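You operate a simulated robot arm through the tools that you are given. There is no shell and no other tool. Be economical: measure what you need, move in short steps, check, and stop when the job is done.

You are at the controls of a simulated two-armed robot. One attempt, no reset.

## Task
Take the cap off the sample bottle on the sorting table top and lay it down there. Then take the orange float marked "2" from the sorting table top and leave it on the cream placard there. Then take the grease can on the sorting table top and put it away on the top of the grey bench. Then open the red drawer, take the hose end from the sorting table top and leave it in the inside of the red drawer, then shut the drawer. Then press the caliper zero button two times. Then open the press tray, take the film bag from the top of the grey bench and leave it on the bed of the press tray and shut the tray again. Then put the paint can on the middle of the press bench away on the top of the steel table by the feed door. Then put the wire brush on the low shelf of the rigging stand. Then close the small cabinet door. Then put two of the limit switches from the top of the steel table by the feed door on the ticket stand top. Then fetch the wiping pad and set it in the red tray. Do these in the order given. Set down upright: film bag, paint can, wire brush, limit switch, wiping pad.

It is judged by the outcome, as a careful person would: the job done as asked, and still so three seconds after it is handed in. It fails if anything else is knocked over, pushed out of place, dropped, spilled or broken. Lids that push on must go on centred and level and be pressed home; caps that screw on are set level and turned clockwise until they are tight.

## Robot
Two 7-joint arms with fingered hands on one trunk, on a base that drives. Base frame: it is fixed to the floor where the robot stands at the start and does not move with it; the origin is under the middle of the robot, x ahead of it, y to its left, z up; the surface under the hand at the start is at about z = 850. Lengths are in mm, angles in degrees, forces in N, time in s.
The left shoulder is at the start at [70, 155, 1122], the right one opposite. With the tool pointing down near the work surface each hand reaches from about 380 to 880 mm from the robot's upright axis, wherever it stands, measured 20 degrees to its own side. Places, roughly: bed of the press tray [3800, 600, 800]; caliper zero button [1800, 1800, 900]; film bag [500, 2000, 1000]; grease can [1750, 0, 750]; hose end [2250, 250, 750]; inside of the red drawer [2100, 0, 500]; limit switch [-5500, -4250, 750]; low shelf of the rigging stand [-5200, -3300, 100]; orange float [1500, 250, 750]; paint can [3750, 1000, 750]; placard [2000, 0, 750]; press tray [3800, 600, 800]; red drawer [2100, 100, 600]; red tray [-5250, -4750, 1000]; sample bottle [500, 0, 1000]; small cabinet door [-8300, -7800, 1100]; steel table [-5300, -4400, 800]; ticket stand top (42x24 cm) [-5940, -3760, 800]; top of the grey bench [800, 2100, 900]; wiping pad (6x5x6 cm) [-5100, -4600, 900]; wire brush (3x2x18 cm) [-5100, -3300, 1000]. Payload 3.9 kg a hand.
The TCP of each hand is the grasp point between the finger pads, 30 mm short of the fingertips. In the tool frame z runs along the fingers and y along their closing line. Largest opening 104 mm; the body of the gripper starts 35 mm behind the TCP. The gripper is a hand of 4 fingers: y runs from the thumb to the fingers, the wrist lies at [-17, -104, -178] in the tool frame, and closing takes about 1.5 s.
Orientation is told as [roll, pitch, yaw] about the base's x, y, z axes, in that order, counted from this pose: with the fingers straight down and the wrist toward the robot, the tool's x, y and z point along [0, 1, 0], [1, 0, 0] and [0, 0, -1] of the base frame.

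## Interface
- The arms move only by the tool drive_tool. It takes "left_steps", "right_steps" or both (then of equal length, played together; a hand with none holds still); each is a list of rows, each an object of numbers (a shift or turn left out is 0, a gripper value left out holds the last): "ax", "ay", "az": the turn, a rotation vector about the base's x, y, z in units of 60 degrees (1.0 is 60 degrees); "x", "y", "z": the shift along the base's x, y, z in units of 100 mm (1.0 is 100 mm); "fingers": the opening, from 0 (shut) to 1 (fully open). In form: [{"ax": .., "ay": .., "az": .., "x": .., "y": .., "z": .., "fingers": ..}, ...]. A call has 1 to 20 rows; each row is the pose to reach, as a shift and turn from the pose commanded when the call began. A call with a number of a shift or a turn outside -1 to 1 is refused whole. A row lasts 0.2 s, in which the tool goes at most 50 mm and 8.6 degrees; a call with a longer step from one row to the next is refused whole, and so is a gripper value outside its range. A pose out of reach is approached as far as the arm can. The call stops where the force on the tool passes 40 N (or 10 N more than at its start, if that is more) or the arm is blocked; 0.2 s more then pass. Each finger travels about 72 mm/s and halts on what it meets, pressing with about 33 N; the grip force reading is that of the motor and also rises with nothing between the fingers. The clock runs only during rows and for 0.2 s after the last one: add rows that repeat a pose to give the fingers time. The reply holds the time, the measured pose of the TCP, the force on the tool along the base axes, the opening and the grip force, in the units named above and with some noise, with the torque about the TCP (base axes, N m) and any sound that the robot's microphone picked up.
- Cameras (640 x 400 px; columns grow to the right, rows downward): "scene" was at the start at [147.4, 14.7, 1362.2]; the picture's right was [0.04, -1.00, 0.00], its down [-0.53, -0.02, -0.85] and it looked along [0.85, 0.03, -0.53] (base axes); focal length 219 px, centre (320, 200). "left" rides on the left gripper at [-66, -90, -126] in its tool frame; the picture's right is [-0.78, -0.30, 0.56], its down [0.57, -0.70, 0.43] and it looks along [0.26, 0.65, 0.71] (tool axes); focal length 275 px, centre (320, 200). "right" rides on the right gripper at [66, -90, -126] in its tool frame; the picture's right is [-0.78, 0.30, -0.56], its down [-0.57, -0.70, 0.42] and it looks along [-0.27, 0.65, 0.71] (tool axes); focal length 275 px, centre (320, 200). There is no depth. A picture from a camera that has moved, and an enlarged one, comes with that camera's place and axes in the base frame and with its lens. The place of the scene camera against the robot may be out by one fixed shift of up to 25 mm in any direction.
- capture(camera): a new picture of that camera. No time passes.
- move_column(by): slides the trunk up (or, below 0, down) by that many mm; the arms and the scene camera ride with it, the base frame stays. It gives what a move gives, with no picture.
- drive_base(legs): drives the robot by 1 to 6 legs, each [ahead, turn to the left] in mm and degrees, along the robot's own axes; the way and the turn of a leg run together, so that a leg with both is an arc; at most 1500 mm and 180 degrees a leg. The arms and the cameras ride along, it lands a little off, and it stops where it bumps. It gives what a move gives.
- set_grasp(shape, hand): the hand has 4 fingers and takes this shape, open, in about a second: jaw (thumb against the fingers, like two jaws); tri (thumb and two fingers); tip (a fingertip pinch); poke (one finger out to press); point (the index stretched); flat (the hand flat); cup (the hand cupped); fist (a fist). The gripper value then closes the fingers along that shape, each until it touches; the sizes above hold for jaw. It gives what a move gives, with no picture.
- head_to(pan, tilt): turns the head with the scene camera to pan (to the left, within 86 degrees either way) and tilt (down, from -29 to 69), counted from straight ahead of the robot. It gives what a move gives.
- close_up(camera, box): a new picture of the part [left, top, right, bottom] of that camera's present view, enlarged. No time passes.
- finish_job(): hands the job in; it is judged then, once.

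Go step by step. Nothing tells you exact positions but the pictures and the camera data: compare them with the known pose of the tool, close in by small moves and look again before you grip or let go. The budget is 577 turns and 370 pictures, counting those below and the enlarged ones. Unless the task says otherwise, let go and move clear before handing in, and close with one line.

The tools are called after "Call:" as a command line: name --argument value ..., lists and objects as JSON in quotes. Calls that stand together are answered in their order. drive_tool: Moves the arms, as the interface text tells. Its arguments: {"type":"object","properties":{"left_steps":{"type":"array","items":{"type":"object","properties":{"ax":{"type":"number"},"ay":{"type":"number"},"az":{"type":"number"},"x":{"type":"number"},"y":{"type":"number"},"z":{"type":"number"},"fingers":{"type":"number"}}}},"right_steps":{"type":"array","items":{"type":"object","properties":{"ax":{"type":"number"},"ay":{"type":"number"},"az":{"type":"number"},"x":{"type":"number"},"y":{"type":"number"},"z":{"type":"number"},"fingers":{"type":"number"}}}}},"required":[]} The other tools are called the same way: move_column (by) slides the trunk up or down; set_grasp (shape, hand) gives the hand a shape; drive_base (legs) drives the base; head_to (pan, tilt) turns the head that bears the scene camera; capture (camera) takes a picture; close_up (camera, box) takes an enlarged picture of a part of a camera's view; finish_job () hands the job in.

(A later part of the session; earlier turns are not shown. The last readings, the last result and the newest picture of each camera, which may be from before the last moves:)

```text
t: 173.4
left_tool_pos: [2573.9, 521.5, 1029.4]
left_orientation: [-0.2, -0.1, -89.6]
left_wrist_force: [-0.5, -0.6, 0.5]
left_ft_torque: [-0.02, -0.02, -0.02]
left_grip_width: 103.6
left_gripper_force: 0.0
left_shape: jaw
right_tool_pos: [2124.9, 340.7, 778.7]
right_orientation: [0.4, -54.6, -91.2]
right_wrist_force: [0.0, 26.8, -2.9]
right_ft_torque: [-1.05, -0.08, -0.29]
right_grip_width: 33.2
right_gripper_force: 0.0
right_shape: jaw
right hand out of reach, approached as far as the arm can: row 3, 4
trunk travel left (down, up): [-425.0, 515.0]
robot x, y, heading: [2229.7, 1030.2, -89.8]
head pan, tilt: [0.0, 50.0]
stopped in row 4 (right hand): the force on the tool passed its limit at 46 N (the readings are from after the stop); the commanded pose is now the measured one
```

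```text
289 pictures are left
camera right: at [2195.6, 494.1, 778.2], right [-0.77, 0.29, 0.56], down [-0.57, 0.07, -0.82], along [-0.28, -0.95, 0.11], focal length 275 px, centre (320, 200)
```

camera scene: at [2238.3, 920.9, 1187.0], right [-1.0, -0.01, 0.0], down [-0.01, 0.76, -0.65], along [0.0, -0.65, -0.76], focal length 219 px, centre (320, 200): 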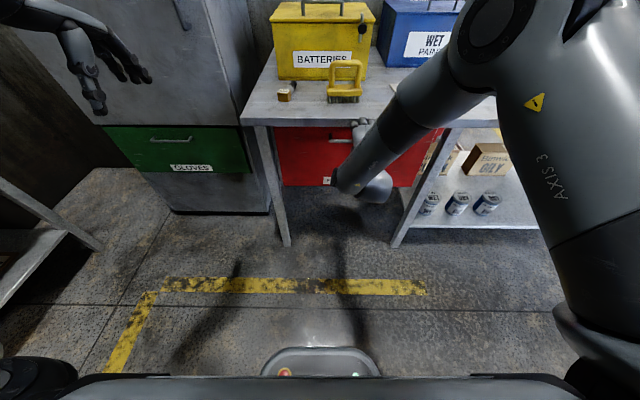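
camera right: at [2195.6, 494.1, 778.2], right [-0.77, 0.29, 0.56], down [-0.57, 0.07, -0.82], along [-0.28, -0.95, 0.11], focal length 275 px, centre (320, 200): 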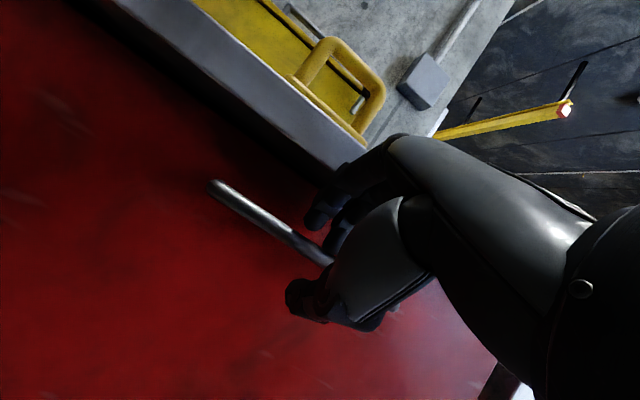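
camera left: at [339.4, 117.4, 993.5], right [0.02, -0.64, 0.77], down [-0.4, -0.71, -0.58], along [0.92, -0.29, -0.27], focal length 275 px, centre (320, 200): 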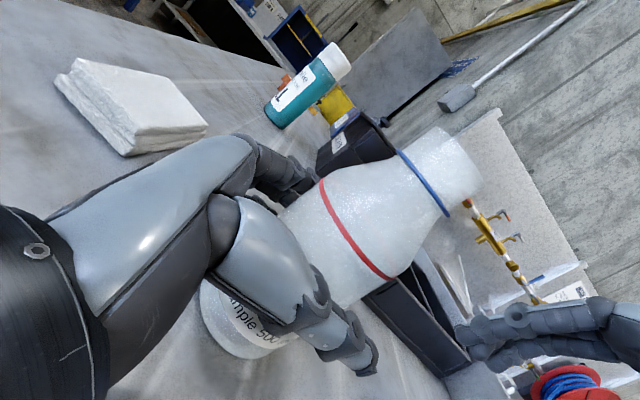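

The arm is at the end of its reach, which pulled it low into the bar. I'll back the hand off and bring the base 140 mm closer.

Call:
drive_tool --right_steps '[{"y": 0.3, "z": 0.2}, {"y": 0.6, "z": 0.4}, {"y": 1, "z": 0.6}, {"y": 1, "z": 0.6}]'

Call:
drive_tool --right_steps '[{"y": 0.4}, {"y": 0.8}, {"y": 1}, {"y": 1}]'

Call:
drive_base --legs '[[140, 0]]'

Call:
capture --camera "right"

```text
t: 174.4
left_tool_pos: [2573.9, 517.0, 1028.2]
left_orientation: [-0.1, 0.1, -89.4]
left_wrist_force: [-0.3, -0.5, -0.8]
left_ft_torque: [0.02, 0.01, -0.02]
left_grip_width: 103.6
left_gripper_force: 0.0
left_shape: jaw
right_tool_pos: [2127.1, 435.9, 839.1]
right_orientation: [0.5, -54.8, -91.3]
right_wrist_force: [0.3, 0.2, -0.2]
right_ft_torque: [0.0, -0.03, 0.02]
right_grip_width: 35.6
right_gripper_force: 0.1
right_shape: jaw
trunk travel left (down, up): [-425.0, 515.0]
robot x, y, heading: [2231.3, 1028.9, -89.9]
head pan, tilt: [0.0, 50.0]
```

```text
t: 175.4
left_tool_pos: [2574.9, 518.4, 1029.1]
left_orientation: [0.0, 0.1, -89.3]
left_wrist_force: [-0.6, 0.4, -0.1]
left_ft_torque: [0.02, -0.03, -0.02]
left_grip_width: 103.8
left_gripper_force: 0.1
left_shape: jaw
right_tool_pos: [2127.8, 536.2, 839.4]
right_orientation: [0.5, -54.9, -91.2]
right_wrist_force: [0.1, -0.4, -0.5]
right_ft_torque: [0.02, 0.01, 0.01]
right_grip_width: 35.4
right_gripper_force: 0.1
right_shape: jaw
trunk travel left (down, up): [-425.0, 515.0]
robot x, y, heading: [2229.4, 1031.2, -89.6]
head pan, tilt: [0.0, 50.0]
```

```text
t: 176.7
left_tool_pos: [2575.8, 379.2, 1028.4]
left_orientation: [0.1, 0.1, -89.6]
left_wrist_force: [-0.7, -0.8, -0.8]
left_ft_torque: [0.03, 0.0, 0.02]
left_grip_width: 103.9
left_gripper_force: 0.2
left_shape: jaw
right_tool_pos: [2128.3, 395.7, 838.3]
right_orientation: [0.4, -54.7, -91.2]
right_wrist_force: [0.1, -0.5, 0.4]
right_ft_torque: [-0.04, -0.03, 0.0]
right_grip_width: 35.6
right_gripper_force: 0.0
right_shape: jaw
trunk travel left (down, up): [-425.0, 515.0]
robot x, y, heading: [2232.3, 891.7, -89.7]
head pan, tilt: [0.0, 50.0]
```

```text
288 pictures are left
camera right: at [2197.1, 548.9, 838.0], right [-0.77, 0.29, 0.56], down [-0.57, 0.07, -0.82], along [-0.28, -0.95, 0.12], focal length 275 px, centre (320, 200)
```

right: 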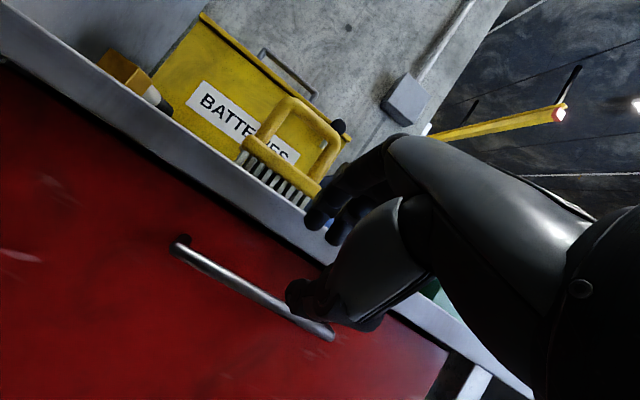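

Call:
drive_tool --right_steps '[{"fingers": 0.29}, {"fingers": 0.29, "y": -0.2, "z": -0.145}, {"y": -0.4, "z": -0.29}, {"y": -0.55, "z": -0.395}, {"y": -0.65, "z": -0.465}, {"y": -0.75, "z": -0.535}, {"y": -0.85, "z": -0.605}, {"y": -0.95, "z": -0.675}, {"y": -0.95, "z": -0.675}]'

Call:
capture --camera "right"

```text
t: 178.0
left_tool_pos: [2574.4, 381.3, 1031.5]
left_orientation: [-0.1, -0.1, -89.5]
left_wrist_force: [0.2, -0.5, -0.6]
left_ft_torque: [0.03, 0.03, 0.0]
left_grip_width: 103.8
left_gripper_force: 0.1
left_shape: jaw
right_tool_pos: [2126.6, 341.1, 787.5]
right_orientation: [0.0, -53.8, -90.9]
right_wrist_force: [1.0, 29.4, -5.7]
right_ft_torque: [-0.8, -0.12, -0.42]
right_grip_width: 27.6
right_gripper_force: 0.1
right_shape: jaw
trunk travel left (down, up): [-425.0, 515.0]
robot x, y, heading: [2232.9, 890.0, -90.0]
head pan, tilt: [0.0, 50.0]
stopped in row 6 (right hand): the force on the tool passed its limit at 49 N (the readings are from after the stop); the commanded pose is now the measured one
```

```text
287 pictures are left
camera right: at [2196.0, 494.5, 789.3], right [-0.77, 0.29, 0.57], down [-0.57, 0.08, -0.82], along [-0.28, -0.95, 0.1], focal length 275 px, centre (320, 200)
```

right: 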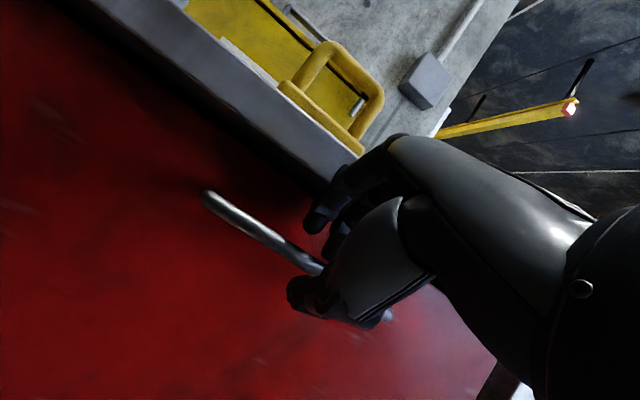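

The torque shows the finger knuckles are catching the table edge. I'll back off and flatten the hand to about -76° pitch.

Call:
drive_tool --right_steps '[{"y": 0.2, "z": 0.1}, {"y": 0.5, "z": 0.1}, {"y": 0.8, "z": 0.1}, {"y": 0.8, "z": 0.1, "ax": -0.12}, {"y": 0.8, "z": 0.05, "ax": -0.24}, {"y": 0.8, "z": 0, "ax": -0.36}, {"y": 0.8, "z": 0, "ax": -0.36}]'

Call:
capture --camera "right"

```text
t: 179.0
left_tool_pos: [2575.4, 379.8, 1028.7]
left_orientation: [0.0, 0.0, -89.4]
left_wrist_force: [0.0, 0.2, -0.3]
left_ft_torque: [0.01, -0.01, 0.0]
left_grip_width: 104.1
left_gripper_force: 0.0
left_shape: jaw
right_tool_pos: [2103.3, 395.4, 827.1]
right_orientation: [19.6, -62.2, -115.9]
right_wrist_force: [0.9, 0.2, 0.4]
right_ft_torque: [0.0, 0.01, -0.03]
right_grip_width: 30.4
right_gripper_force: 0.0
right_shape: jaw
trunk travel left (down, up): [-425.0, 515.0]
robot x, y, heading: [2230.0, 891.2, -89.8]
head pan, tilt: [0.0, 50.0]
stopped in row 5 (right hand): the arm was blocked; the commanded pose is now the measured one
```

```text
286 pictures are left
camera right: at [2194.3, 536.3, 812.2], right [-0.78, 0.49, 0.39], down [-0.44, 0.0, -0.9], along [-0.44, -0.87, 0.22], focal length 275 px, centre (320, 200)
```

right: 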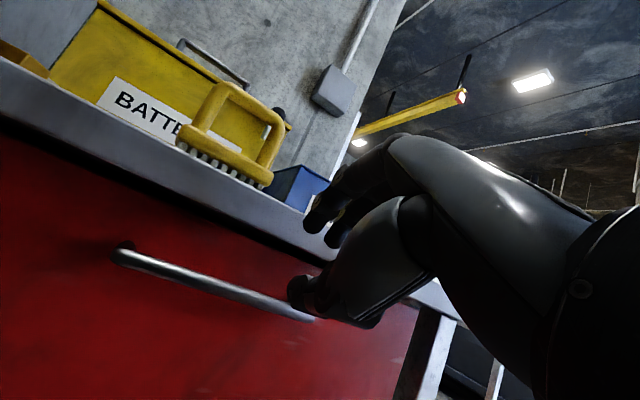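

The wrist is at its flexion limit with a high shoulder. I'll lower the trunk so the forearm is flatter.

Call:
drive_tool --left_steps '[{"z": 0.3, "y": 0.3}, {"z": 0.6, "y": 0.6}, {"z": 1, "y": 0.9}, {"z": 1, "y": 1}]' --right_steps '[{"y": 0.2, "z": 0.2}, {"y": 0.4, "z": 0.5}, {"y": 0.4, "z": 0.8}, {"y": 0.4, "z": 0.8}]'

Call:
move_column --by -200

```text
t: 179.7
left_tool_pos: [2574.2, 443.2, 1092.8]
left_orientation: [0.0, 0.2, -89.4]
left_wrist_force: [-1.1, -0.8, -0.2]
left_ft_torque: [-0.03, -0.03, 0.0]
left_grip_width: 103.9
left_gripper_force: 0.0
left_shape: jaw
right_tool_pos: [2079.0, 451.1, 820.2]
right_orientation: [12.9, -54.3, -114.1]
right_wrist_force: [0.0, -0.6, 1.0]
right_ft_torque: [-0.02, -0.01, 0.03]
right_grip_width: 30.4
right_gripper_force: 0.1
right_shape: jaw
trunk travel left (down, up): [-425.0, 515.0]
robot x, y, heading: [2232.6, 889.3, -89.9]
head pan, tilt: [0.0, 50.0]
stopped in row 3 (right hand): the arm was blocked; the commanded pose is now the measured one
```

```text
t: 181.9
left_tool_pos: [2574.7, 440.9, 892.2]
left_orientation: [0.0, 0.1, -89.4]
left_wrist_force: [0.4, -0.2, 0.8]
left_ft_torque: [0.0, -0.02, -0.01]
left_grip_width: 103.8
left_gripper_force: 0.0
left_shape: jaw
right_tool_pos: [2077.5, 451.9, 620.8]
right_orientation: [13.0, -54.3, -113.9]
right_wrist_force: [0.5, -0.3, 0.4]
right_ft_torque: [-0.06, 0.01, 0.05]
right_grip_width: 30.3
right_gripper_force: 0.1
right_shape: jaw
trunk travel left (down, up): [-225.0, 715.0]
robot x, y, heading: [2230.8, 891.2, -89.8]
head pan, tilt: [0.0, 50.0]
```

Call:
drive_tool --right_steps '[{"z": 0.3, "x": 0.1, "az": 0.1, "y": 0.1}, {"z": 0.6, "x": 0.2, "az": 0.2, "y": 0.2}, {"z": 0.9, "x": 0.3, "az": 0.3, "y": 0.2}, {"z": 1, "x": 0.45, "az": 0.4, "y": 0.2}, {"z": 1, "x": 0.45, "az": 0.4, "y": 0.2}]'

Call:
drive_tool --right_steps '[{"z": 0.2, "ax": -0.1}, {"z": 0.4, "ax": -0.2}, {"z": 0.55, "ax": -0.3}, {"z": 0.55, "ax": -0.4}, {"z": 0.55, "ax": -0.4}]'

Call:
capture --camera "right"

```text
t: 182.4
left_tool_pos: [2573.3, 438.8, 890.4]
left_orientation: [0.0, 0.3, -89.6]
left_wrist_force: [-0.3, -1.1, 1.1]
left_ft_torque: [0.03, -0.01, -0.01]
left_grip_width: 104.1
left_gripper_force: 0.1
left_shape: jaw
right_tool_pos: [2104.2, 467.3, 640.5]
right_orientation: [37.4, -34.4, -133.0]
right_wrist_force: [-0.7, 0.1, 0.8]
right_ft_torque: [0.01, 0.0, 0.03]
right_grip_width: 30.2
right_gripper_force: 0.0
right_shape: jaw
right hand out of reach, approached as far as the arm can: row 2
trunk travel left (down, up): [-225.0, 715.0]
robot x, y, heading: [2229.6, 893.7, -89.7]
head pan, tilt: [0.0, 50.0]
stopped in row 2 (right hand): the arm was blocked; the commanded pose is now the measured one
```

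```text
t: 183.5
left_tool_pos: [2574.7, 439.4, 891.4]
left_orientation: [0.1, 0.2, -89.7]
left_wrist_force: [-0.3, 0.7, -0.1]
left_ft_torque: [-0.01, -0.02, 0.01]
left_grip_width: 104.0
left_gripper_force: 0.1
left_shape: jaw
right_tool_pos: [2103.8, 458.3, 729.5]
right_orientation: [72.1, -42.2, -159.9]
right_wrist_force: [0.1, 0.8, 0.1]
right_ft_torque: [0.0, -0.02, -0.01]
right_grip_width: 30.4
right_gripper_force: 0.0
right_shape: jaw
trunk travel left (down, up): [-225.0, 715.0]
robot x, y, heading: [2230.1, 892.1, -90.1]
head pan, tilt: [0.0, 50.0]
stopped in row 5 (right hand): the arm was blocked; the commanded pose is now the measured one
```

```text
285 pictures are left
camera right: at [2195.9, 596.7, 744.1], right [-0.83, 0.52, -0.22], down [0.14, -0.19, -0.97], along [-0.55, -0.83, 0.08], focal length 275 px, centre (320, 200)
```

right: 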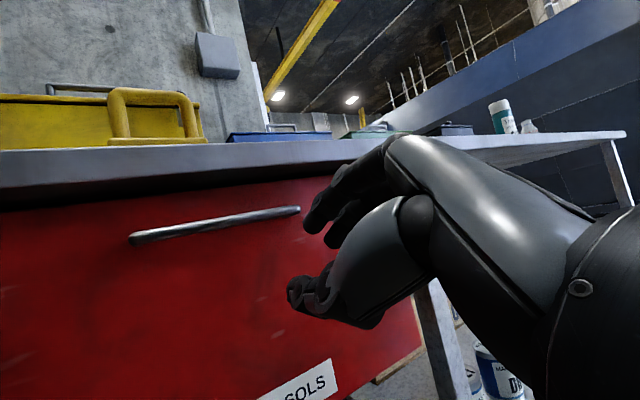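

The IK rolled the hand. I'll unwind it to a clean -55° pitch here at shoulder height and then try flattening again in small steps.

Call:
drive_tool --right_steps '[{"ax": 0.049, "ay": 0.121, "az": 0.033, "y": 0.1}, {"ax": 0.097, "ay": 0.243, "az": 0.066, "y": 0.2}, {"ax": 0.146, "ay": 0.364, "az": 0.098, "y": 0.2}, {"ax": 0.195, "ay": 0.486, "az": 0.131, "y": 0.2}, {"ax": 0.243, "ay": 0.607, "az": 0.164, "y": 0.2}, {"ax": 0.292, "ay": 0.729, "az": 0.197, "y": 0.2}, {"ax": 0.292, "ay": 0.729, "az": 0.197, "y": 0.2}]'

```text
t: 184.1
left_tool_pos: [2572.9, 439.8, 890.7]
left_orientation: [0.1, 0.1, -89.6]
left_wrist_force: [0.1, 0.7, -0.1]
left_ft_torque: [0.02, 0.0, 0.01]
left_grip_width: 104.0
left_gripper_force: 0.1
left_shape: jaw
right_tool_pos: [2082.4, 478.4, 668.9]
right_orientation: [51.9, -35.4, -149.9]
right_wrist_force: [-0.3, 0.0, -0.9]
right_ft_torque: [-0.02, -0.02, 0.03]
right_grip_width: 30.6
right_gripper_force: 0.1
right_shape: jaw
right hand out of reach, approached as far as the arm can: row 2, 3
trunk travel left (down, up): [-225.0, 715.0]
robot x, y, heading: [2231.7, 889.7, -90.0]
head pan, tilt: [0.0, 50.0]
stopped in row 3 (right hand): the arm was blocked; the commanded pose is now the measured one
```

Call:
head_to --pan -30 --tilt 55

Call:
capture --camera "scene"

```text
t: 185.0
left_tool_pos: [2575.1, 440.9, 890.6]
left_orientation: [0.0, 0.2, -89.7]
left_wrist_force: [-0.9, -1.0, -0.1]
left_ft_torque: [-0.02, -0.01, 0.0]
left_grip_width: 103.8
left_gripper_force: 0.0
left_shape: jaw
right_tool_pos: [2082.2, 478.8, 670.6]
right_orientation: [51.8, -35.3, -149.8]
right_wrist_force: [-0.3, 1.0, 0.6]
right_ft_torque: [-0.01, 0.0, -0.02]
right_grip_width: 30.1
right_gripper_force: 0.1
right_shape: jaw
trunk travel left (down, up): [-225.0, 715.0]
robot x, y, heading: [2228.3, 890.4, -90.0]
head pan, tilt: [-30.0, 55.0]
```

```text
284 pictures are left
camera scene: at [2202.7, 788.8, 979.5], right [-0.87, 0.5, 0.0], down [0.41, 0.71, -0.57], along [-0.29, -0.5, -0.82], focal length 219 px, centre (320, 200)
```

scene: 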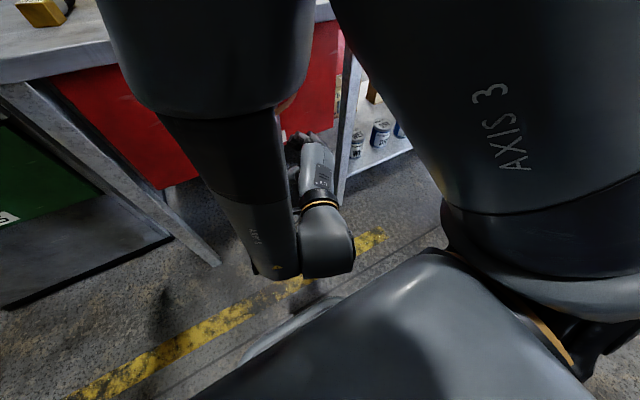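

The forearm is hanging vertically, so the wrist can't flatten. I'll back the base off and work with the arm extended at shoulder height instead.

Call:
drive_base --legs '[[-230, 0]]'

Call:
drive_tool --right_steps '[{"y": -0.3, "z": 0.2}, {"y": -0.7, "z": 0.4}, {"y": -1, "z": 0.7}, {"y": -1, "z": 0.9}, {"y": -1, "z": 0.9}]'

Call:
drive_tool --right_steps '[{"y": -0.3}, {"y": -0.7}, {"y": -1}, {"y": -1}]'

Call:
capture --camera "right"

```text
t: 186.8
left_tool_pos: [2573.0, 671.1, 891.8]
left_orientation: [0.0, 0.2, -89.6]
left_wrist_force: [0.8, 0.8, 0.4]
left_ft_torque: [0.0, 0.04, -0.02]
left_grip_width: 104.2
left_gripper_force: 0.1
left_shape: jaw
right_tool_pos: [2080.7, 709.5, 670.6]
right_orientation: [52.0, -35.4, -149.9]
right_wrist_force: [0.5, -0.2, 0.5]
right_ft_torque: [0.0, -0.05, -0.04]
right_grip_width: 30.3
right_gripper_force: 0.1
right_shape: jaw
trunk travel left (down, up): [-225.0, 715.0]
robot x, y, heading: [2228.2, 1118.4, -90.0]
head pan, tilt: [-30.0, 55.0]
```

```text
t: 187.9
left_tool_pos: [2573.2, 670.2, 891.0]
left_orientation: [0.1, 0.2, -89.5]
left_wrist_force: [0.2, -0.7, -0.4]
left_ft_torque: [-0.02, 0.0, -0.04]
left_grip_width: 103.8
left_gripper_force: 0.1
left_shape: jaw
right_tool_pos: [2082.1, 610.8, 760.5]
right_orientation: [51.8, -35.5, -149.7]
right_wrist_force: [0.1, -0.7, 0.2]
right_ft_torque: [-0.01, 0.01, 0.01]
right_grip_width: 30.1
right_gripper_force: 0.0
right_shape: jaw
trunk travel left (down, up): [-225.0, 715.0]
robot x, y, heading: [2228.9, 1121.2, -89.9]
head pan, tilt: [-30.0, 55.0]
```

```text
t: 188.9
left_tool_pos: [2572.9, 671.5, 892.4]
left_orientation: [-0.1, 0.2, -89.5]
left_wrist_force: [-0.2, -0.8, 0.2]
left_ft_torque: [-0.03, 0.01, -0.01]
left_grip_width: 103.9
left_gripper_force: 0.0
left_shape: jaw
right_tool_pos: [2081.3, 508.4, 759.4]
right_orientation: [51.9, -35.5, -149.7]
right_wrist_force: [-0.5, 0.5, -0.3]
right_ft_torque: [-0.02, -0.01, 0.02]
right_grip_width: 30.2
right_gripper_force: 0.0
right_shape: jaw
trunk travel left (down, up): [-225.0, 715.0]
robot x, y, heading: [2228.5, 1123.7, -89.8]
head pan, tilt: [-30.0, 55.0]
```

```text
283 pictures are left
camera right: at [2180.7, 633.6, 813.7], right [-0.8, 0.59, -0.05], down [0.13, 0.1, -0.99], along [-0.58, -0.8, -0.15], focal length 275 px, centre (320, 200)
```

right: 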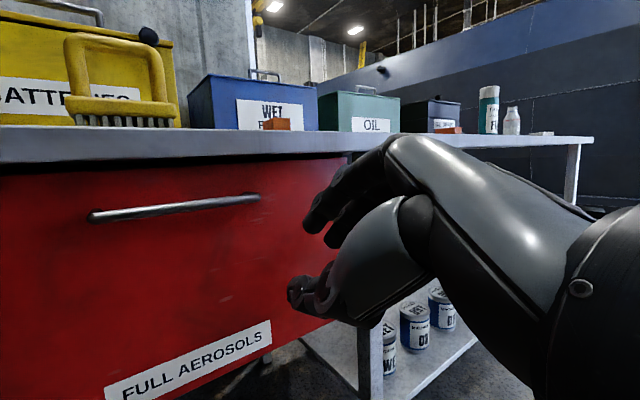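

Call:
drive_tool --right_steps '[{"ax": -0.051, "ay": 0.106, "az": 0.026}, {"ax": -0.101, "ay": 0.211, "az": 0.051}, {"ax": -0.152, "ay": 0.317, "az": 0.077}, {"ax": -0.203, "ay": 0.423, "az": 0.103}, {"ax": -0.254, "ay": 0.529, "az": 0.129}, {"ax": -0.304, "ay": 0.634, "az": 0.154}, {"ax": -0.355, "ay": 0.74, "az": 0.18}, {"ax": -0.355, "ay": 0.74, "az": 0.18}]'

Call:
capture --camera "right"

```text
t: 190.8
left_tool_pos: [2572.9, 671.0, 891.8]
left_orientation: [0.0, 0.4, -89.6]
left_wrist_force: [0.2, 0.0, 0.2]
left_ft_torque: [0.0, 0.0, 0.01]
left_grip_width: 103.9
left_gripper_force: 0.0
left_shape: jaw
right_tool_pos: [2119.7, 522.4, 760.1]
right_orientation: [-0.9, -80.3, -89.6]
right_wrist_force: [0.2, 0.8, 0.6]
right_ft_torque: [-0.03, 0.04, 0.04]
right_grip_width: 30.4
right_gripper_force: 0.0
right_shape: jaw
right hand out of reach, approached as far as the arm can: row 6, 7, 8
trunk travel left (down, up): [-225.0, 715.0]
robot x, y, heading: [2229.3, 1124.2, -90.0]
head pan, tilt: [-30.0, 55.0]
```

```text
282 pictures are left
camera right: at [2188.0, 660.5, 693.1], right [-0.77, 0.51, 0.39], down [-0.58, -0.29, -0.76], along [-0.27, -0.81, 0.52], focal length 275 px, centre (320, 200)
```

right: 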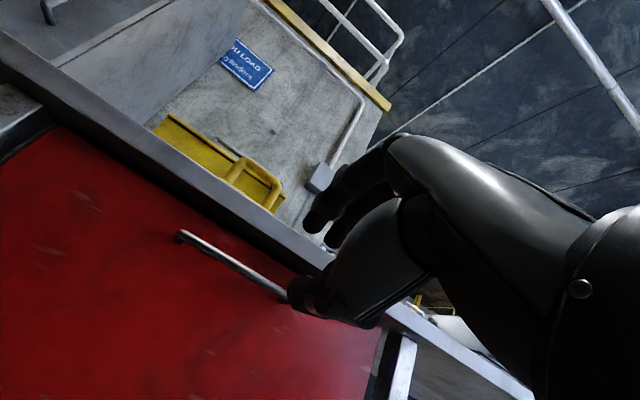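

Now the hand points forward properly (-80°). I'll bring the base forward 145 mm in this posture.

Call:
drive_base --legs '[[145, 0]]'

Call:
capture --camera "right"

```text
t: 192.1
left_tool_pos: [2573.6, 523.5, 889.8]
left_orientation: [0.0, 0.3, -89.6]
left_wrist_force: [-0.1, 0.4, -0.6]
left_ft_torque: [0.01, 0.0, 0.0]
left_grip_width: 103.9
left_gripper_force: 0.0
left_shape: jaw
right_tool_pos: [2120.9, 375.5, 759.6]
right_orientation: [-0.4, -80.2, -90.0]
right_wrist_force: [-0.4, 0.2, 0.2]
right_ft_torque: [-0.03, 0.01, 0.0]
right_grip_width: 30.1
right_gripper_force: 0.1
right_shape: jaw
trunk travel left (down, up): [-225.0, 715.0]
robot x, y, heading: [2230.8, 974.7, -89.8]
head pan, tilt: [-30.0, 55.0]
```

```text
281 pictures are left
camera right: at [2188.4, 514.2, 692.8], right [-0.77, 0.51, 0.39], down [-0.58, -0.29, -0.76], along [-0.27, -0.81, 0.52], focal length 275 px, centre (320, 200)
```

right: 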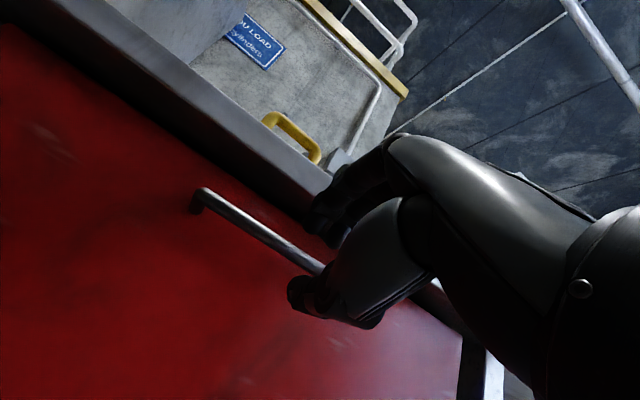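

The bar is at y≈306, z≈768. I'll rise 17 mm onto its line and go in.

Call:
drive_tool --right_steps '[{"z": 0.09}, {"z": 0.17}, {"z": 0.17}]'

Call:
drive_tool --right_steps '[{"y": -0.15, "z": -0.03}, {"y": -0.3, "z": -0.055}, {"y": -0.4, "z": -0.07}, {"y": -0.4, "z": -0.07}]'

Call:
capture --camera "right"

```text
t: 192.9
left_tool_pos: [2573.1, 525.7, 891.0]
left_orientation: [0.0, 0.3, -89.6]
left_wrist_force: [-0.4, 0.4, 0.4]
left_ft_torque: [0.01, 0.0, -0.05]
left_grip_width: 103.7
left_gripper_force: 0.0
left_shape: jaw
right_tool_pos: [2121.4, 376.1, 777.7]
right_orientation: [-0.6, -80.2, -89.9]
right_wrist_force: [0.2, -0.3, -0.4]
right_ft_torque: [0.01, 0.0, 0.0]
right_grip_width: 30.3
right_gripper_force: 0.1
right_shape: jaw
trunk travel left (down, up): [-225.0, 715.0]
robot x, y, heading: [2229.7, 974.0, -89.8]
head pan, tilt: [-30.0, 55.0]
```

```text
t: 193.9
left_tool_pos: [2573.6, 524.7, 890.4]
left_orientation: [-0.1, 0.4, -89.6]
left_wrist_force: [0.7, -0.8, 0.4]
left_ft_torque: [-0.01, -0.02, 0.01]
left_grip_width: 103.7
left_gripper_force: 0.0
left_shape: jaw
right_tool_pos: [2132.3, 340.2, 770.4]
right_orientation: [0.0, -80.1, -91.0]
right_wrist_force: [-0.5, 0.3, 0.5]
right_ft_torque: [-0.01, 0.02, 0.01]
right_grip_width: 30.4
right_gripper_force: 0.0
right_shape: jaw
right hand out of reach, approached as far as the arm can: row 1, 2, 3, 4
trunk travel left (down, up): [-225.0, 715.0]
robot x, y, heading: [2228.2, 976.7, -89.8]
head pan, tilt: [-30.0, 55.0]
```

```text
280 pictures are left
camera right: at [2200.2, 478.3, 704.0], right [-0.77, 0.51, 0.39], down [-0.58, -0.29, -0.76], along [-0.28, -0.81, 0.52], focal length 275 px, centre (320, 200)
```

right: 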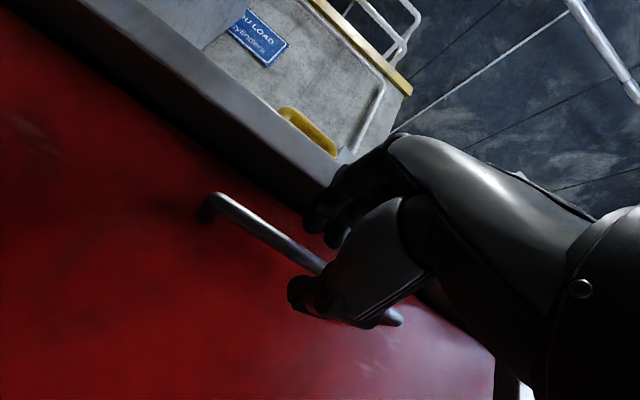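

The bar lies between fingers and thumb with no contact so far. The arm is at full reach, so I'll nudge the base forward 22 mm.

Call:
drive_base --legs '[[22, 0]]'

Call:
capture --camera "right"

```text
t: 194.7
left_tool_pos: [2573.2, 503.2, 892.5]
left_orientation: [0.0, 0.3, -89.5]
left_wrist_force: [0.4, 0.0, -0.2]
left_ft_torque: [-0.02, 0.01, -0.02]
left_grip_width: 104.1
left_gripper_force: 0.0
left_shape: jaw
right_tool_pos: [2129.5, 319.3, 770.6]
right_orientation: [0.1, -80.1, -90.9]
right_wrist_force: [-0.2, 10.4, -9.1]
right_ft_torque: [-0.44, -0.12, -0.1]
right_grip_width: 28.1
right_gripper_force: 0.1
right_shape: jaw
trunk travel left (down, up): [-225.0, 715.0]
robot x, y, heading: [2225.5, 954.8, -89.9]
head pan, tilt: [-30.0, 55.0]
```

```text
279 pictures are left
camera right: at [2199.8, 457.4, 703.6], right [-0.77, 0.51, 0.39], down [-0.58, -0.29, -0.76], along [-0.28, -0.81, 0.52], focal length 275 px, centre (320, 200)
```

right: 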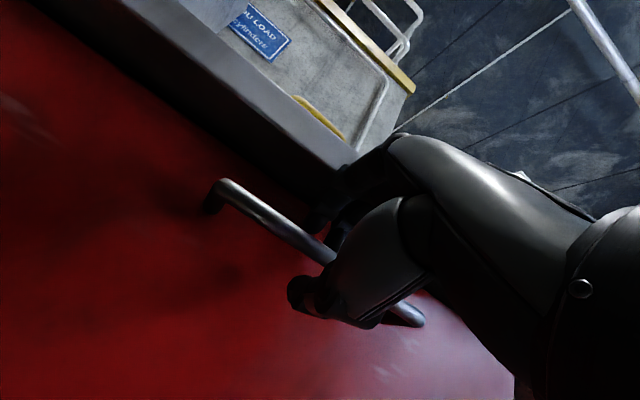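

Call:
drive_tool --right_steps '[{"fingers": 0.15}, {"fingers": 0.05}, {"fingers": 0}, {"fingers": 0}, {"fingers": 0}]'

Call:
capture --camera "right"

```text
t: 195.9
left_tool_pos: [2574.0, 502.7, 890.4]
left_orientation: [0.0, 0.2, -89.5]
left_wrist_force: [0.1, -0.5, -0.2]
left_ft_torque: [0.02, -0.01, -0.01]
left_grip_width: 103.9
left_gripper_force: 0.0
left_shape: jaw
right_tool_pos: [2130.9, 318.9, 768.8]
right_orientation: [-0.2, -79.7, -90.7]
right_wrist_force: [-0.3, -1.1, -5.7]
right_ft_torque: [0.03, 0.02, 0.09]
right_grip_width: 3.5
right_gripper_force: 32.4
right_shape: jaw
trunk travel left (down, up): [-225.0, 715.0]
robot x, y, heading: [2229.5, 955.0, -90.1]
head pan, tilt: [-30.0, 55.0]
```

```text
278 pictures are left
camera right: at [2199.8, 456.8, 702.4], right [-0.77, 0.51, 0.39], down [-0.58, -0.29, -0.77], along [-0.28, -0.81, 0.51], focal length 275 px, centre (320, 200)
```

right: 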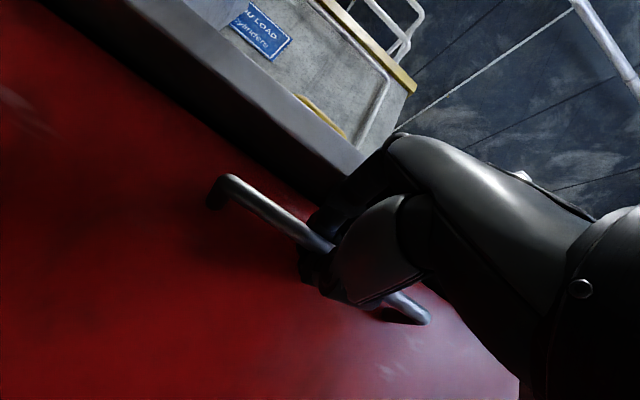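

Gripped. I'll pull by driving the base back.

Call:
drive_base --legs '[[-100, 0]]'

Call:
capture --camera "right"

```text
t: 197.0
left_tool_pos: [2573.0, 602.1, 890.2]
left_orientation: [0.0, 0.2, -89.6]
left_wrist_force: [0.2, 0.1, 1.1]
left_ft_torque: [-0.02, 0.01, 0.0]
left_grip_width: 103.8
left_gripper_force: 0.0
left_shape: jaw
right_tool_pos: [2130.2, 417.6, 768.9]
right_orientation: [0.0, -79.9, -90.7]
right_wrist_force: [0.7, 0.0, -10.2]
right_ft_torque: [0.09, 0.09, 0.07]
right_grip_width: 4.3
right_gripper_force: 33.3
right_shape: jaw
trunk travel left (down, up): [-225.0, 715.0]
robot x, y, heading: [2228.0, 1050.9, -90.0]
head pan, tilt: [-30.0, 55.0]
```

```text
277 pictures are left
camera right: at [2200.1, 555.6, 702.6], right [-0.77, 0.51, 0.39], down [-0.58, -0.29, -0.77], along [-0.28, -0.81, 0.51], focal length 275 px, centre (320, 200)
```

right: 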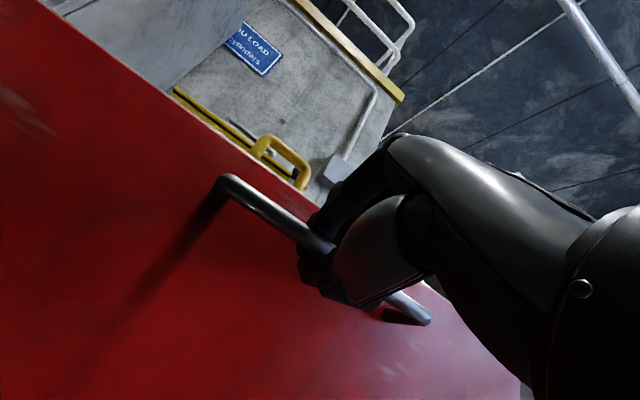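

The drawer is coming. I'll pull 150 mm more.

Call:
drive_base --legs '[[-160, 0]]'

Call:
head_to --pan 0 --tilt 35

Call:
capture --camera "scene"

```text
t: 198.5
left_tool_pos: [2571.1, 763.3, 889.9]
left_orientation: [-0.1, 0.2, -89.8]
left_wrist_force: [-0.4, 0.4, -0.2]
left_ft_torque: [0.0, 0.01, -0.02]
left_grip_width: 103.5
left_gripper_force: 0.1
left_shape: jaw
right_tool_pos: [2129.6, 579.8, 769.4]
right_orientation: [-0.2, -79.8, -90.8]
right_wrist_force: [3.6, -0.9, -10.1]
right_ft_torque: [0.04, 0.04, 0.02]
right_grip_width: 3.8
right_gripper_force: 32.5
right_shape: jaw
trunk travel left (down, up): [-225.0, 715.0]
robot x, y, heading: [2227.3, 1209.8, -89.6]
head pan, tilt: [-30.0, 55.0]
```

```text
t: 199.4
left_tool_pos: [2572.8, 763.4, 891.1]
left_orientation: [0.1, 0.3, -89.6]
left_wrist_force: [0.5, 0.1, 0.1]
left_ft_torque: [0.01, 0.02, 0.0]
left_grip_width: 103.9
left_gripper_force: 0.1
left_shape: jaw
right_tool_pos: [2130.6, 579.0, 768.7]
right_orientation: [-0.2, -79.7, -90.5]
right_wrist_force: [2.6, -1.0, -7.8]
right_ft_torque: [0.03, 0.05, 0.05]
right_grip_width: 3.7
right_gripper_force: 32.7
right_shape: jaw
trunk travel left (down, up): [-225.0, 715.0]
robot x, y, heading: [2226.6, 1214.3, -89.8]
head pan, tilt: [0.0, 35.0]
```

```text
276 pictures are left
camera scene: at [2237.7, 1086.0, 1007.5], right [-1.0, 0.0, 0.0], down [0.0, 0.58, -0.82], along [0.0, -0.82, -0.58], focal length 219 px, centre (320, 200)
```

scene: 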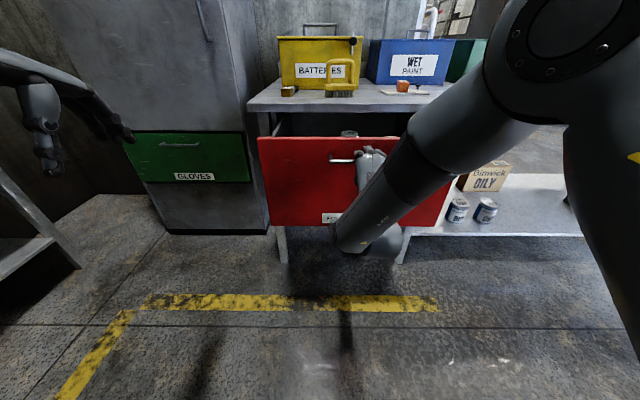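

The drawer is open by about 260 mm. I'll let go and back away.

Call:
drive_tool --right_steps '[{"fingers": 0.15}, {"fingers": 0.3}, {"fingers": 0.3}]'

Call:
drive_base --legs '[[-120, 0]]'

Call:
capture --camera "scene"

```text
t: 200.2
left_tool_pos: [2572.1, 761.7, 890.7]
left_orientation: [0.0, 0.2, -89.8]
left_wrist_force: [0.4, 0.1, 1.3]
left_ft_torque: [0.0, 0.01, -0.02]
left_grip_width: 104.0
left_gripper_force: 0.2
left_shape: jaw
right_tool_pos: [2128.6, 580.6, 769.7]
right_orientation: [0.0, -80.0, -91.0]
right_wrist_force: [0.2, 0.2, 0.4]
right_ft_torque: [0.0, 0.0, 0.01]
right_grip_width: 30.8
right_gripper_force: 0.1
right_shape: jaw
trunk travel left (down, up): [-225.0, 715.0]
robot x, y, heading: [2230.7, 1212.6, -89.9]
head pan, tilt: [0.0, 35.0]
```

```text
t: 201.5
left_tool_pos: [2571.2, 884.2, 891.8]
left_orientation: [0.0, 0.2, -89.8]
left_wrist_force: [-0.2, 1.2, 0.3]
left_ft_torque: [-0.01, -0.01, 0.01]
left_grip_width: 103.8
left_gripper_force: 0.0
left_shape: jaw
right_tool_pos: [2128.5, 701.4, 770.9]
right_orientation: [-0.1, -80.1, -90.7]
right_wrist_force: [0.2, 0.1, 0.7]
right_ft_torque: [0.03, -0.04, 0.02]
right_grip_width: 30.7
right_gripper_force: 0.1
right_shape: jaw
trunk travel left (down, up): [-225.0, 715.0]
robot x, y, heading: [2230.1, 1337.0, -89.6]
head pan, tilt: [0.0, 35.0]
```

```text
275 pictures are left
camera scene: at [2237.4, 1208.4, 1007.9], right [-1.0, 0.0, 0.0], down [0.0, 0.57, -0.82], along [0.0, -0.82, -0.57], focal length 219 px, centre (320, 200)
```

scene: 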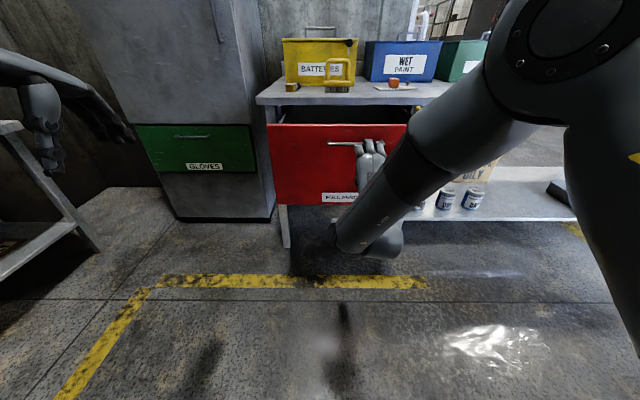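

The drawer stays open. I'll raise the trunk and drive in to fetch the hose end with the left hand, keeping the right hand in its forward posture for pushing the drawer shut later.

Call:
move_column --by 350

Call:
drive_base --legs '[[360, 0]]'

Call:
head_to --pan 0 --tilt 45

Call:
capture --camera "scene"

Call:
capture --camera "left"

```text
t: 204.9
left_tool_pos: [2571.3, 883.5, 1240.7]
left_orientation: [0.1, 0.2, -89.7]
left_wrist_force: [-0.7, 0.5, -0.1]
left_ft_torque: [0.03, 0.02, -0.01]
left_grip_width: 103.8
left_gripper_force: 0.0
left_shape: jaw
right_tool_pos: [2129.7, 699.8, 1119.5]
right_orientation: [-0.2, -79.8, -90.9]
right_wrist_force: [0.2, -0.6, -0.3]
right_ft_torque: [0.03, -0.03, -0.03]
right_grip_width: 30.6
right_gripper_force: 0.1
right_shape: jaw
trunk travel left (down, up): [-575.0, 365.0]
robot x, y, heading: [2229.5, 1334.1, -90.0]
head pan, tilt: [0.0, 35.0]
```

```text
t: 207.2
left_tool_pos: [2573.9, 528.3, 1241.6]
left_orientation: [0.0, 0.2, -89.6]
left_wrist_force: [0.2, 0.2, 0.3]
left_ft_torque: [0.0, -0.02, 0.02]
left_grip_width: 103.9
left_gripper_force: 0.1
left_shape: jaw
right_tool_pos: [2131.8, 343.4, 1120.3]
right_orientation: [-0.3, -80.0, -90.6]
right_wrist_force: [-0.4, -0.6, 0.5]
right_ft_torque: [0.01, 0.0, 0.04]
right_grip_width: 30.9
right_gripper_force: 0.0
right_shape: jaw
trunk travel left (down, up): [-575.0, 365.0]
robot x, y, heading: [2232.0, 977.8, -89.6]
head pan, tilt: [0.0, 35.0]
```

```text
t: 207.9
left_tool_pos: [2572.1, 528.5, 1241.6]
left_orientation: [0.0, 0.1, -89.6]
left_wrist_force: [-0.1, -0.5, -0.6]
left_ft_torque: [-0.01, 0.01, 0.02]
left_grip_width: 103.7
left_gripper_force: 0.1
left_shape: jaw
right_tool_pos: [2130.4, 342.5, 1118.7]
right_orientation: [-0.2, -80.0, -90.6]
right_wrist_force: [-0.5, -0.3, -0.1]
right_ft_torque: [-0.03, 0.01, 0.04]
right_grip_width: 30.7
right_gripper_force: 0.1
right_shape: jaw
trunk travel left (down, up): [-575.0, 365.0]
robot x, y, heading: [2229.6, 979.5, -89.6]
head pan, tilt: [0.0, 45.0]
```

```text
274 pictures are left
camera scene: at [2238.3, 857.0, 1342.9], right [-1.0, 0.0, 0.0], down [0.0, 0.71, -0.71], along [0.0, -0.71, -0.71], focal length 219 px, centre (320, 200)
```

scene: 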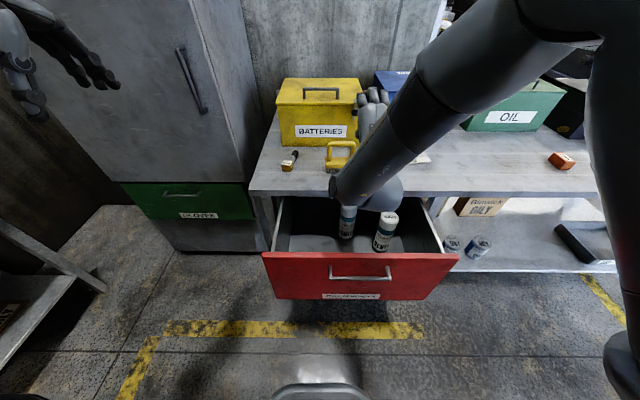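

```text
273 pictures are left
camera left: at [2506.0, 617.2, 1368.2], right [-0.78, 0.29, -0.56], down [0.57, 0.71, -0.42], along [0.27, -0.64, -0.72], focal length 275 px, centre (320, 200)
```

left: 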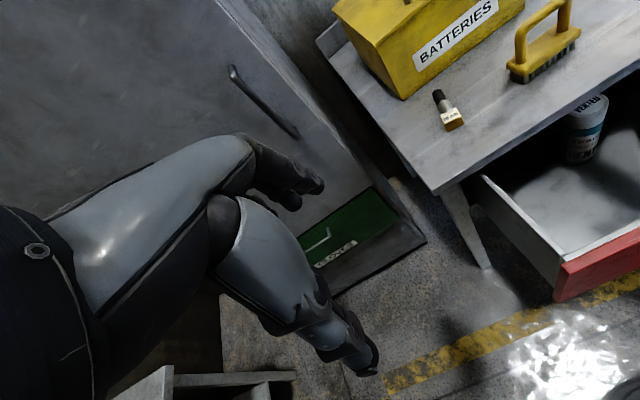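

The hose end lies nearly along y from [2327, 115] to [2355, 219], and the drawer's left part is free. I'll drive 80 mm closer and turn the left hand to grip across it.

Call:
drive_base --legs '[[80, 0]]'

Call:
drive_tool --left_steps '[{"az": 0.14, "x": -0.2, "y": -0.1}, {"az": 0.28, "x": -0.4, "y": -0.3}, {"az": 0.42, "x": -0.6, "y": -0.5}, {"az": 0.56, "x": -0.8, "y": -0.7}, {"az": 0.7, "x": -1, "y": -0.9}, {"az": 0.84, "x": -1, "y": -1}, {"az": 0.98, "x": -1, "y": -1}, {"az": 0.98, "x": -1, "y": -1}]'

Call:
drive_tool --left_steps '[{"az": 0.1, "x": -0.3, "y": -0.3}, {"az": 0.2, "x": -0.6, "y": -0.6}, {"az": 0.2, "x": -0.9, "y": -0.8, "z": -0.2}, {"az": 0.2, "x": -1, "y": -1, "z": -0.5}, {"az": 0.2, "x": -1, "y": -1, "z": -0.8}]'

Call:
capture --camera "left"

```text
t: 209.0
left_tool_pos: [2573.9, 452.9, 1243.9]
left_orientation: [-0.1, 0.0, -89.6]
left_wrist_force: [0.8, -0.9, 1.4]
left_ft_torque: [-0.04, 0.04, 0.01]
left_grip_width: 103.9
left_gripper_force: 0.2
left_shape: jaw
right_tool_pos: [2131.3, 268.1, 1122.1]
right_orientation: [-0.1, -80.1, -90.7]
right_wrist_force: [0.1, 0.1, -0.3]
right_ft_torque: [0.04, 0.01, -0.01]
right_grip_width: 30.8
right_gripper_force: 0.0
right_shape: jaw
trunk travel left (down, up): [-575.0, 365.0]
robot x, y, heading: [2229.5, 901.6, -89.6]
head pan, tilt: [0.0, 45.0]
```

```text
t: 210.8
left_tool_pos: [2474.5, 348.8, 1240.2]
left_orientation: [0.0, 0.2, -30.6]
left_wrist_force: [-0.6, 0.1, -1.1]
left_ft_torque: [0.05, 0.0, -0.01]
left_grip_width: 104.1
left_gripper_force: 0.1
left_shape: jaw
right_tool_pos: [2132.6, 263.8, 1119.3]
right_orientation: [-0.2, -80.0, -90.7]
right_wrist_force: [0.8, 0.6, -0.1]
right_ft_torque: [-0.03, 0.02, 0.03]
right_grip_width: 30.6
right_gripper_force: 0.0
right_shape: jaw
trunk travel left (down, up): [-575.0, 365.0]
robot x, y, heading: [2228.7, 897.6, -90.0]
head pan, tilt: [0.0, 45.0]
```

```text
t: 212.0
left_tool_pos: [2374.7, 247.2, 1160.0]
left_orientation: [0.0, 0.2, -18.6]
left_wrist_force: [0.2, -0.1, -0.3]
left_ft_torque: [-0.05, 0.07, 0.04]
left_grip_width: 103.7
left_gripper_force: 0.0
left_shape: jaw
right_tool_pos: [2132.3, 265.4, 1119.5]
right_orientation: [-0.4, -79.8, -90.3]
right_wrist_force: [0.0, 0.9, 0.8]
right_ft_torque: [-0.02, 0.01, -0.04]
right_grip_width: 30.6
right_gripper_force: 0.1
right_shape: jaw
trunk travel left (down, up): [-575.0, 365.0]
robot x, y, heading: [2232.0, 896.9, -89.9]
head pan, tilt: [0.0, 45.0]
```

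```text
272 pictures are left
camera left: at [2267.6, 214.9, 1287.8], right [-0.53, -0.64, -0.56], down [-0.48, 0.77, -0.42], along [0.7, 0.04, -0.72], focal length 275 px, centre (320, 200)
```

left: 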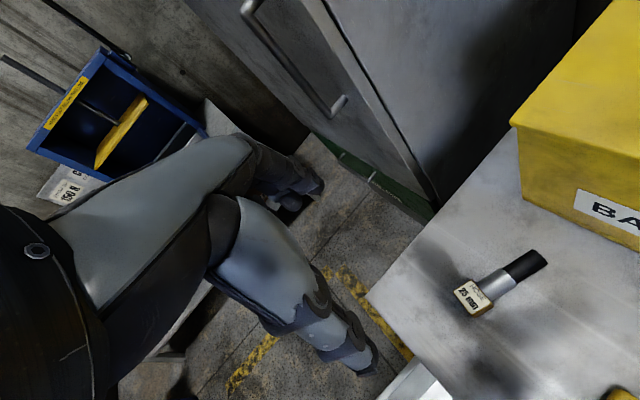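

Call:
drive_tool --left_steps '[{"x": -0.15, "y": -0.3}, {"x": -0.33, "y": -0.6}, {"x": -0.33, "y": -0.77, "z": -0.3}, {"x": -0.33, "y": -0.77, "z": -0.7}, {"x": -0.33, "y": -0.77, "z": -1}, {"x": -0.33, "y": -0.77, "z": -1}]'

Call:
capture --camera "left"

```text
t: 213.4
left_tool_pos: [2341.3, 170.8, 1091.6]
left_orientation: [0.1, 0.1, -18.7]
left_wrist_force: [0.1, -0.7, 0.4]
left_ft_torque: [-0.01, 0.02, 0.02]
left_grip_width: 104.1
left_gripper_force: 0.0
left_shape: jaw
left hand out of reach, approached as far as the arm can: row 5, 6
right_tool_pos: [2131.8, 263.8, 1120.7]
right_orientation: [0.0, -79.9, -90.8]
right_wrist_force: [0.7, -0.1, -0.1]
right_ft_torque: [0.02, 0.02, 0.02]
right_grip_width: 30.6
right_gripper_force: 0.1
right_shape: jaw
trunk travel left (down, up): [-575.0, 365.0]
robot x, y, heading: [2229.5, 899.3, -90.0]
head pan, tilt: [0.0, 45.0]
```

```text
271 pictures are left
camera left: at [2234.2, 138.1, 1218.7], right [-0.53, -0.64, -0.56], down [-0.48, 0.77, -0.42], along [0.7, 0.04, -0.72], focal length 275 px, centre (320, 200)
```

left: 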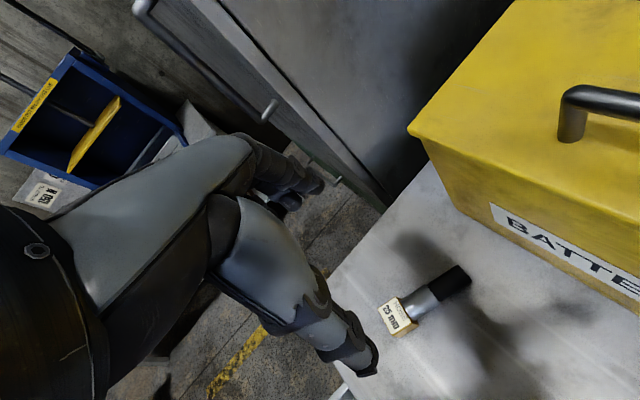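

At this yaw the arm can't get low. I'll reduce the yaw by about 18° and try the descent.

Call:
drive_tool --left_steps '[{"az": -0.1}, {"az": -0.2}, {"az": -0.3}, {"az": -0.3, "z": -0.3}, {"az": -0.3, "z": -0.6}, {"az": -0.3, "z": -0.6}]'

```text
t: 214.8
left_tool_pos: [2340.1, 171.9, 1032.0]
left_orientation: [0.0, 0.1, -36.7]
left_wrist_force: [-0.2, -1.1, 0.2]
left_ft_torque: [0.0, 0.0, 0.01]
left_grip_width: 103.9
left_gripper_force: 0.0
left_shape: jaw
left hand out of reach, approached as far as the arm can: row 1
right_tool_pos: [2131.5, 264.2, 1120.2]
right_orientation: [0.2, -79.9, -90.9]
right_wrist_force: [-0.2, -0.2, -0.6]
right_ft_torque: [-0.03, 0.02, 0.0]
right_grip_width: 30.5
right_gripper_force: 0.0
right_shape: jaw
trunk travel left (down, up): [-575.0, 365.0]
robot x, y, heading: [2229.9, 895.2, -89.5]
head pan, tilt: [0.0, 45.0]
```

Call:
drive_tool --left_steps '[{"z": -0.3}, {"z": -0.6}, {"z": -0.82}, {"z": -0.82, "az": 0.1}, {"z": -0.82, "az": 0.2}, {"z": -0.82, "az": 0.2}]'

Call:
capture --camera "left"

```text
t: 216.2
left_tool_pos: [2341.9, 170.6, 947.6]
left_orientation: [0.1, 0.1, -24.5]
left_wrist_force: [-0.3, 0.5, -0.6]
left_ft_torque: [0.01, -0.01, -0.01]
left_grip_width: 103.9
left_gripper_force: 0.0
left_shape: jaw
right_tool_pos: [2131.4, 263.0, 1120.7]
right_orientation: [0.0, -79.8, -90.6]
right_wrist_force: [0.3, -1.0, 0.5]
right_ft_torque: [0.01, 0.01, 0.01]
right_grip_width: 30.7
right_gripper_force: 0.0
right_shape: jaw
trunk travel left (down, up): [-575.0, 365.0]
robot x, y, heading: [2234.0, 900.3, -89.5]
head pan, tilt: [0.0, 45.0]
```

```text
270 pictures are left
camera left: at [2232.1, 150.2, 1075.6], right [-0.59, -0.58, -0.56], down [-0.4, 0.81, -0.42], along [0.7, -0.03, -0.72], focal length 275 px, centre (320, 200)
```

left: 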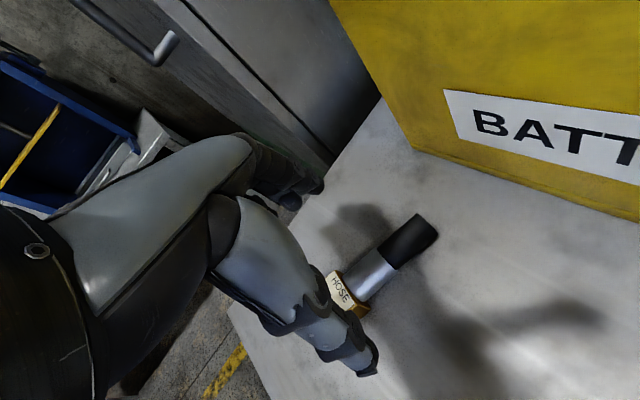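

Call:
drive_tool --left_steps '[{"z": -0.2}, {"z": -0.4, "x": -0.03}, {"z": -0.55, "x": -0.03}, {"z": -0.62, "x": -0.03}, {"z": -0.62, "x": -0.03}]'

Call:
capture --camera "left"

```text
t: 217.4
left_tool_pos: [2338.2, 172.2, 886.2]
left_orientation: [-0.1, 0.2, -24.7]
left_wrist_force: [0.2, -0.5, -0.4]
left_ft_torque: [-0.01, 0.01, 0.01]
left_grip_width: 103.9
left_gripper_force: 0.2
left_shape: jaw
right_tool_pos: [2131.7, 262.9, 1119.9]
right_orientation: [-0.1, -79.9, -90.7]
right_wrist_force: [0.6, 0.5, 0.0]
right_ft_torque: [0.02, -0.02, -0.02]
right_grip_width: 31.1
right_gripper_force: 0.0
right_shape: jaw
trunk travel left (down, up): [-575.0, 365.0]
robot x, y, heading: [2228.1, 900.9, -89.9]
head pan, tilt: [0.0, 45.0]
```

```text
269 pictures are left
camera left: at [2228.7, 149.9, 1013.9], right [-0.59, -0.58, -0.56], down [-0.4, 0.81, -0.42], along [0.7, -0.03, -0.72], focal length 275 px, centre (320, 200)
```

left: 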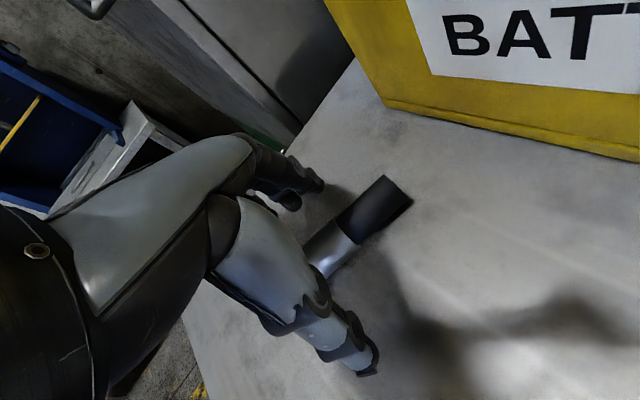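

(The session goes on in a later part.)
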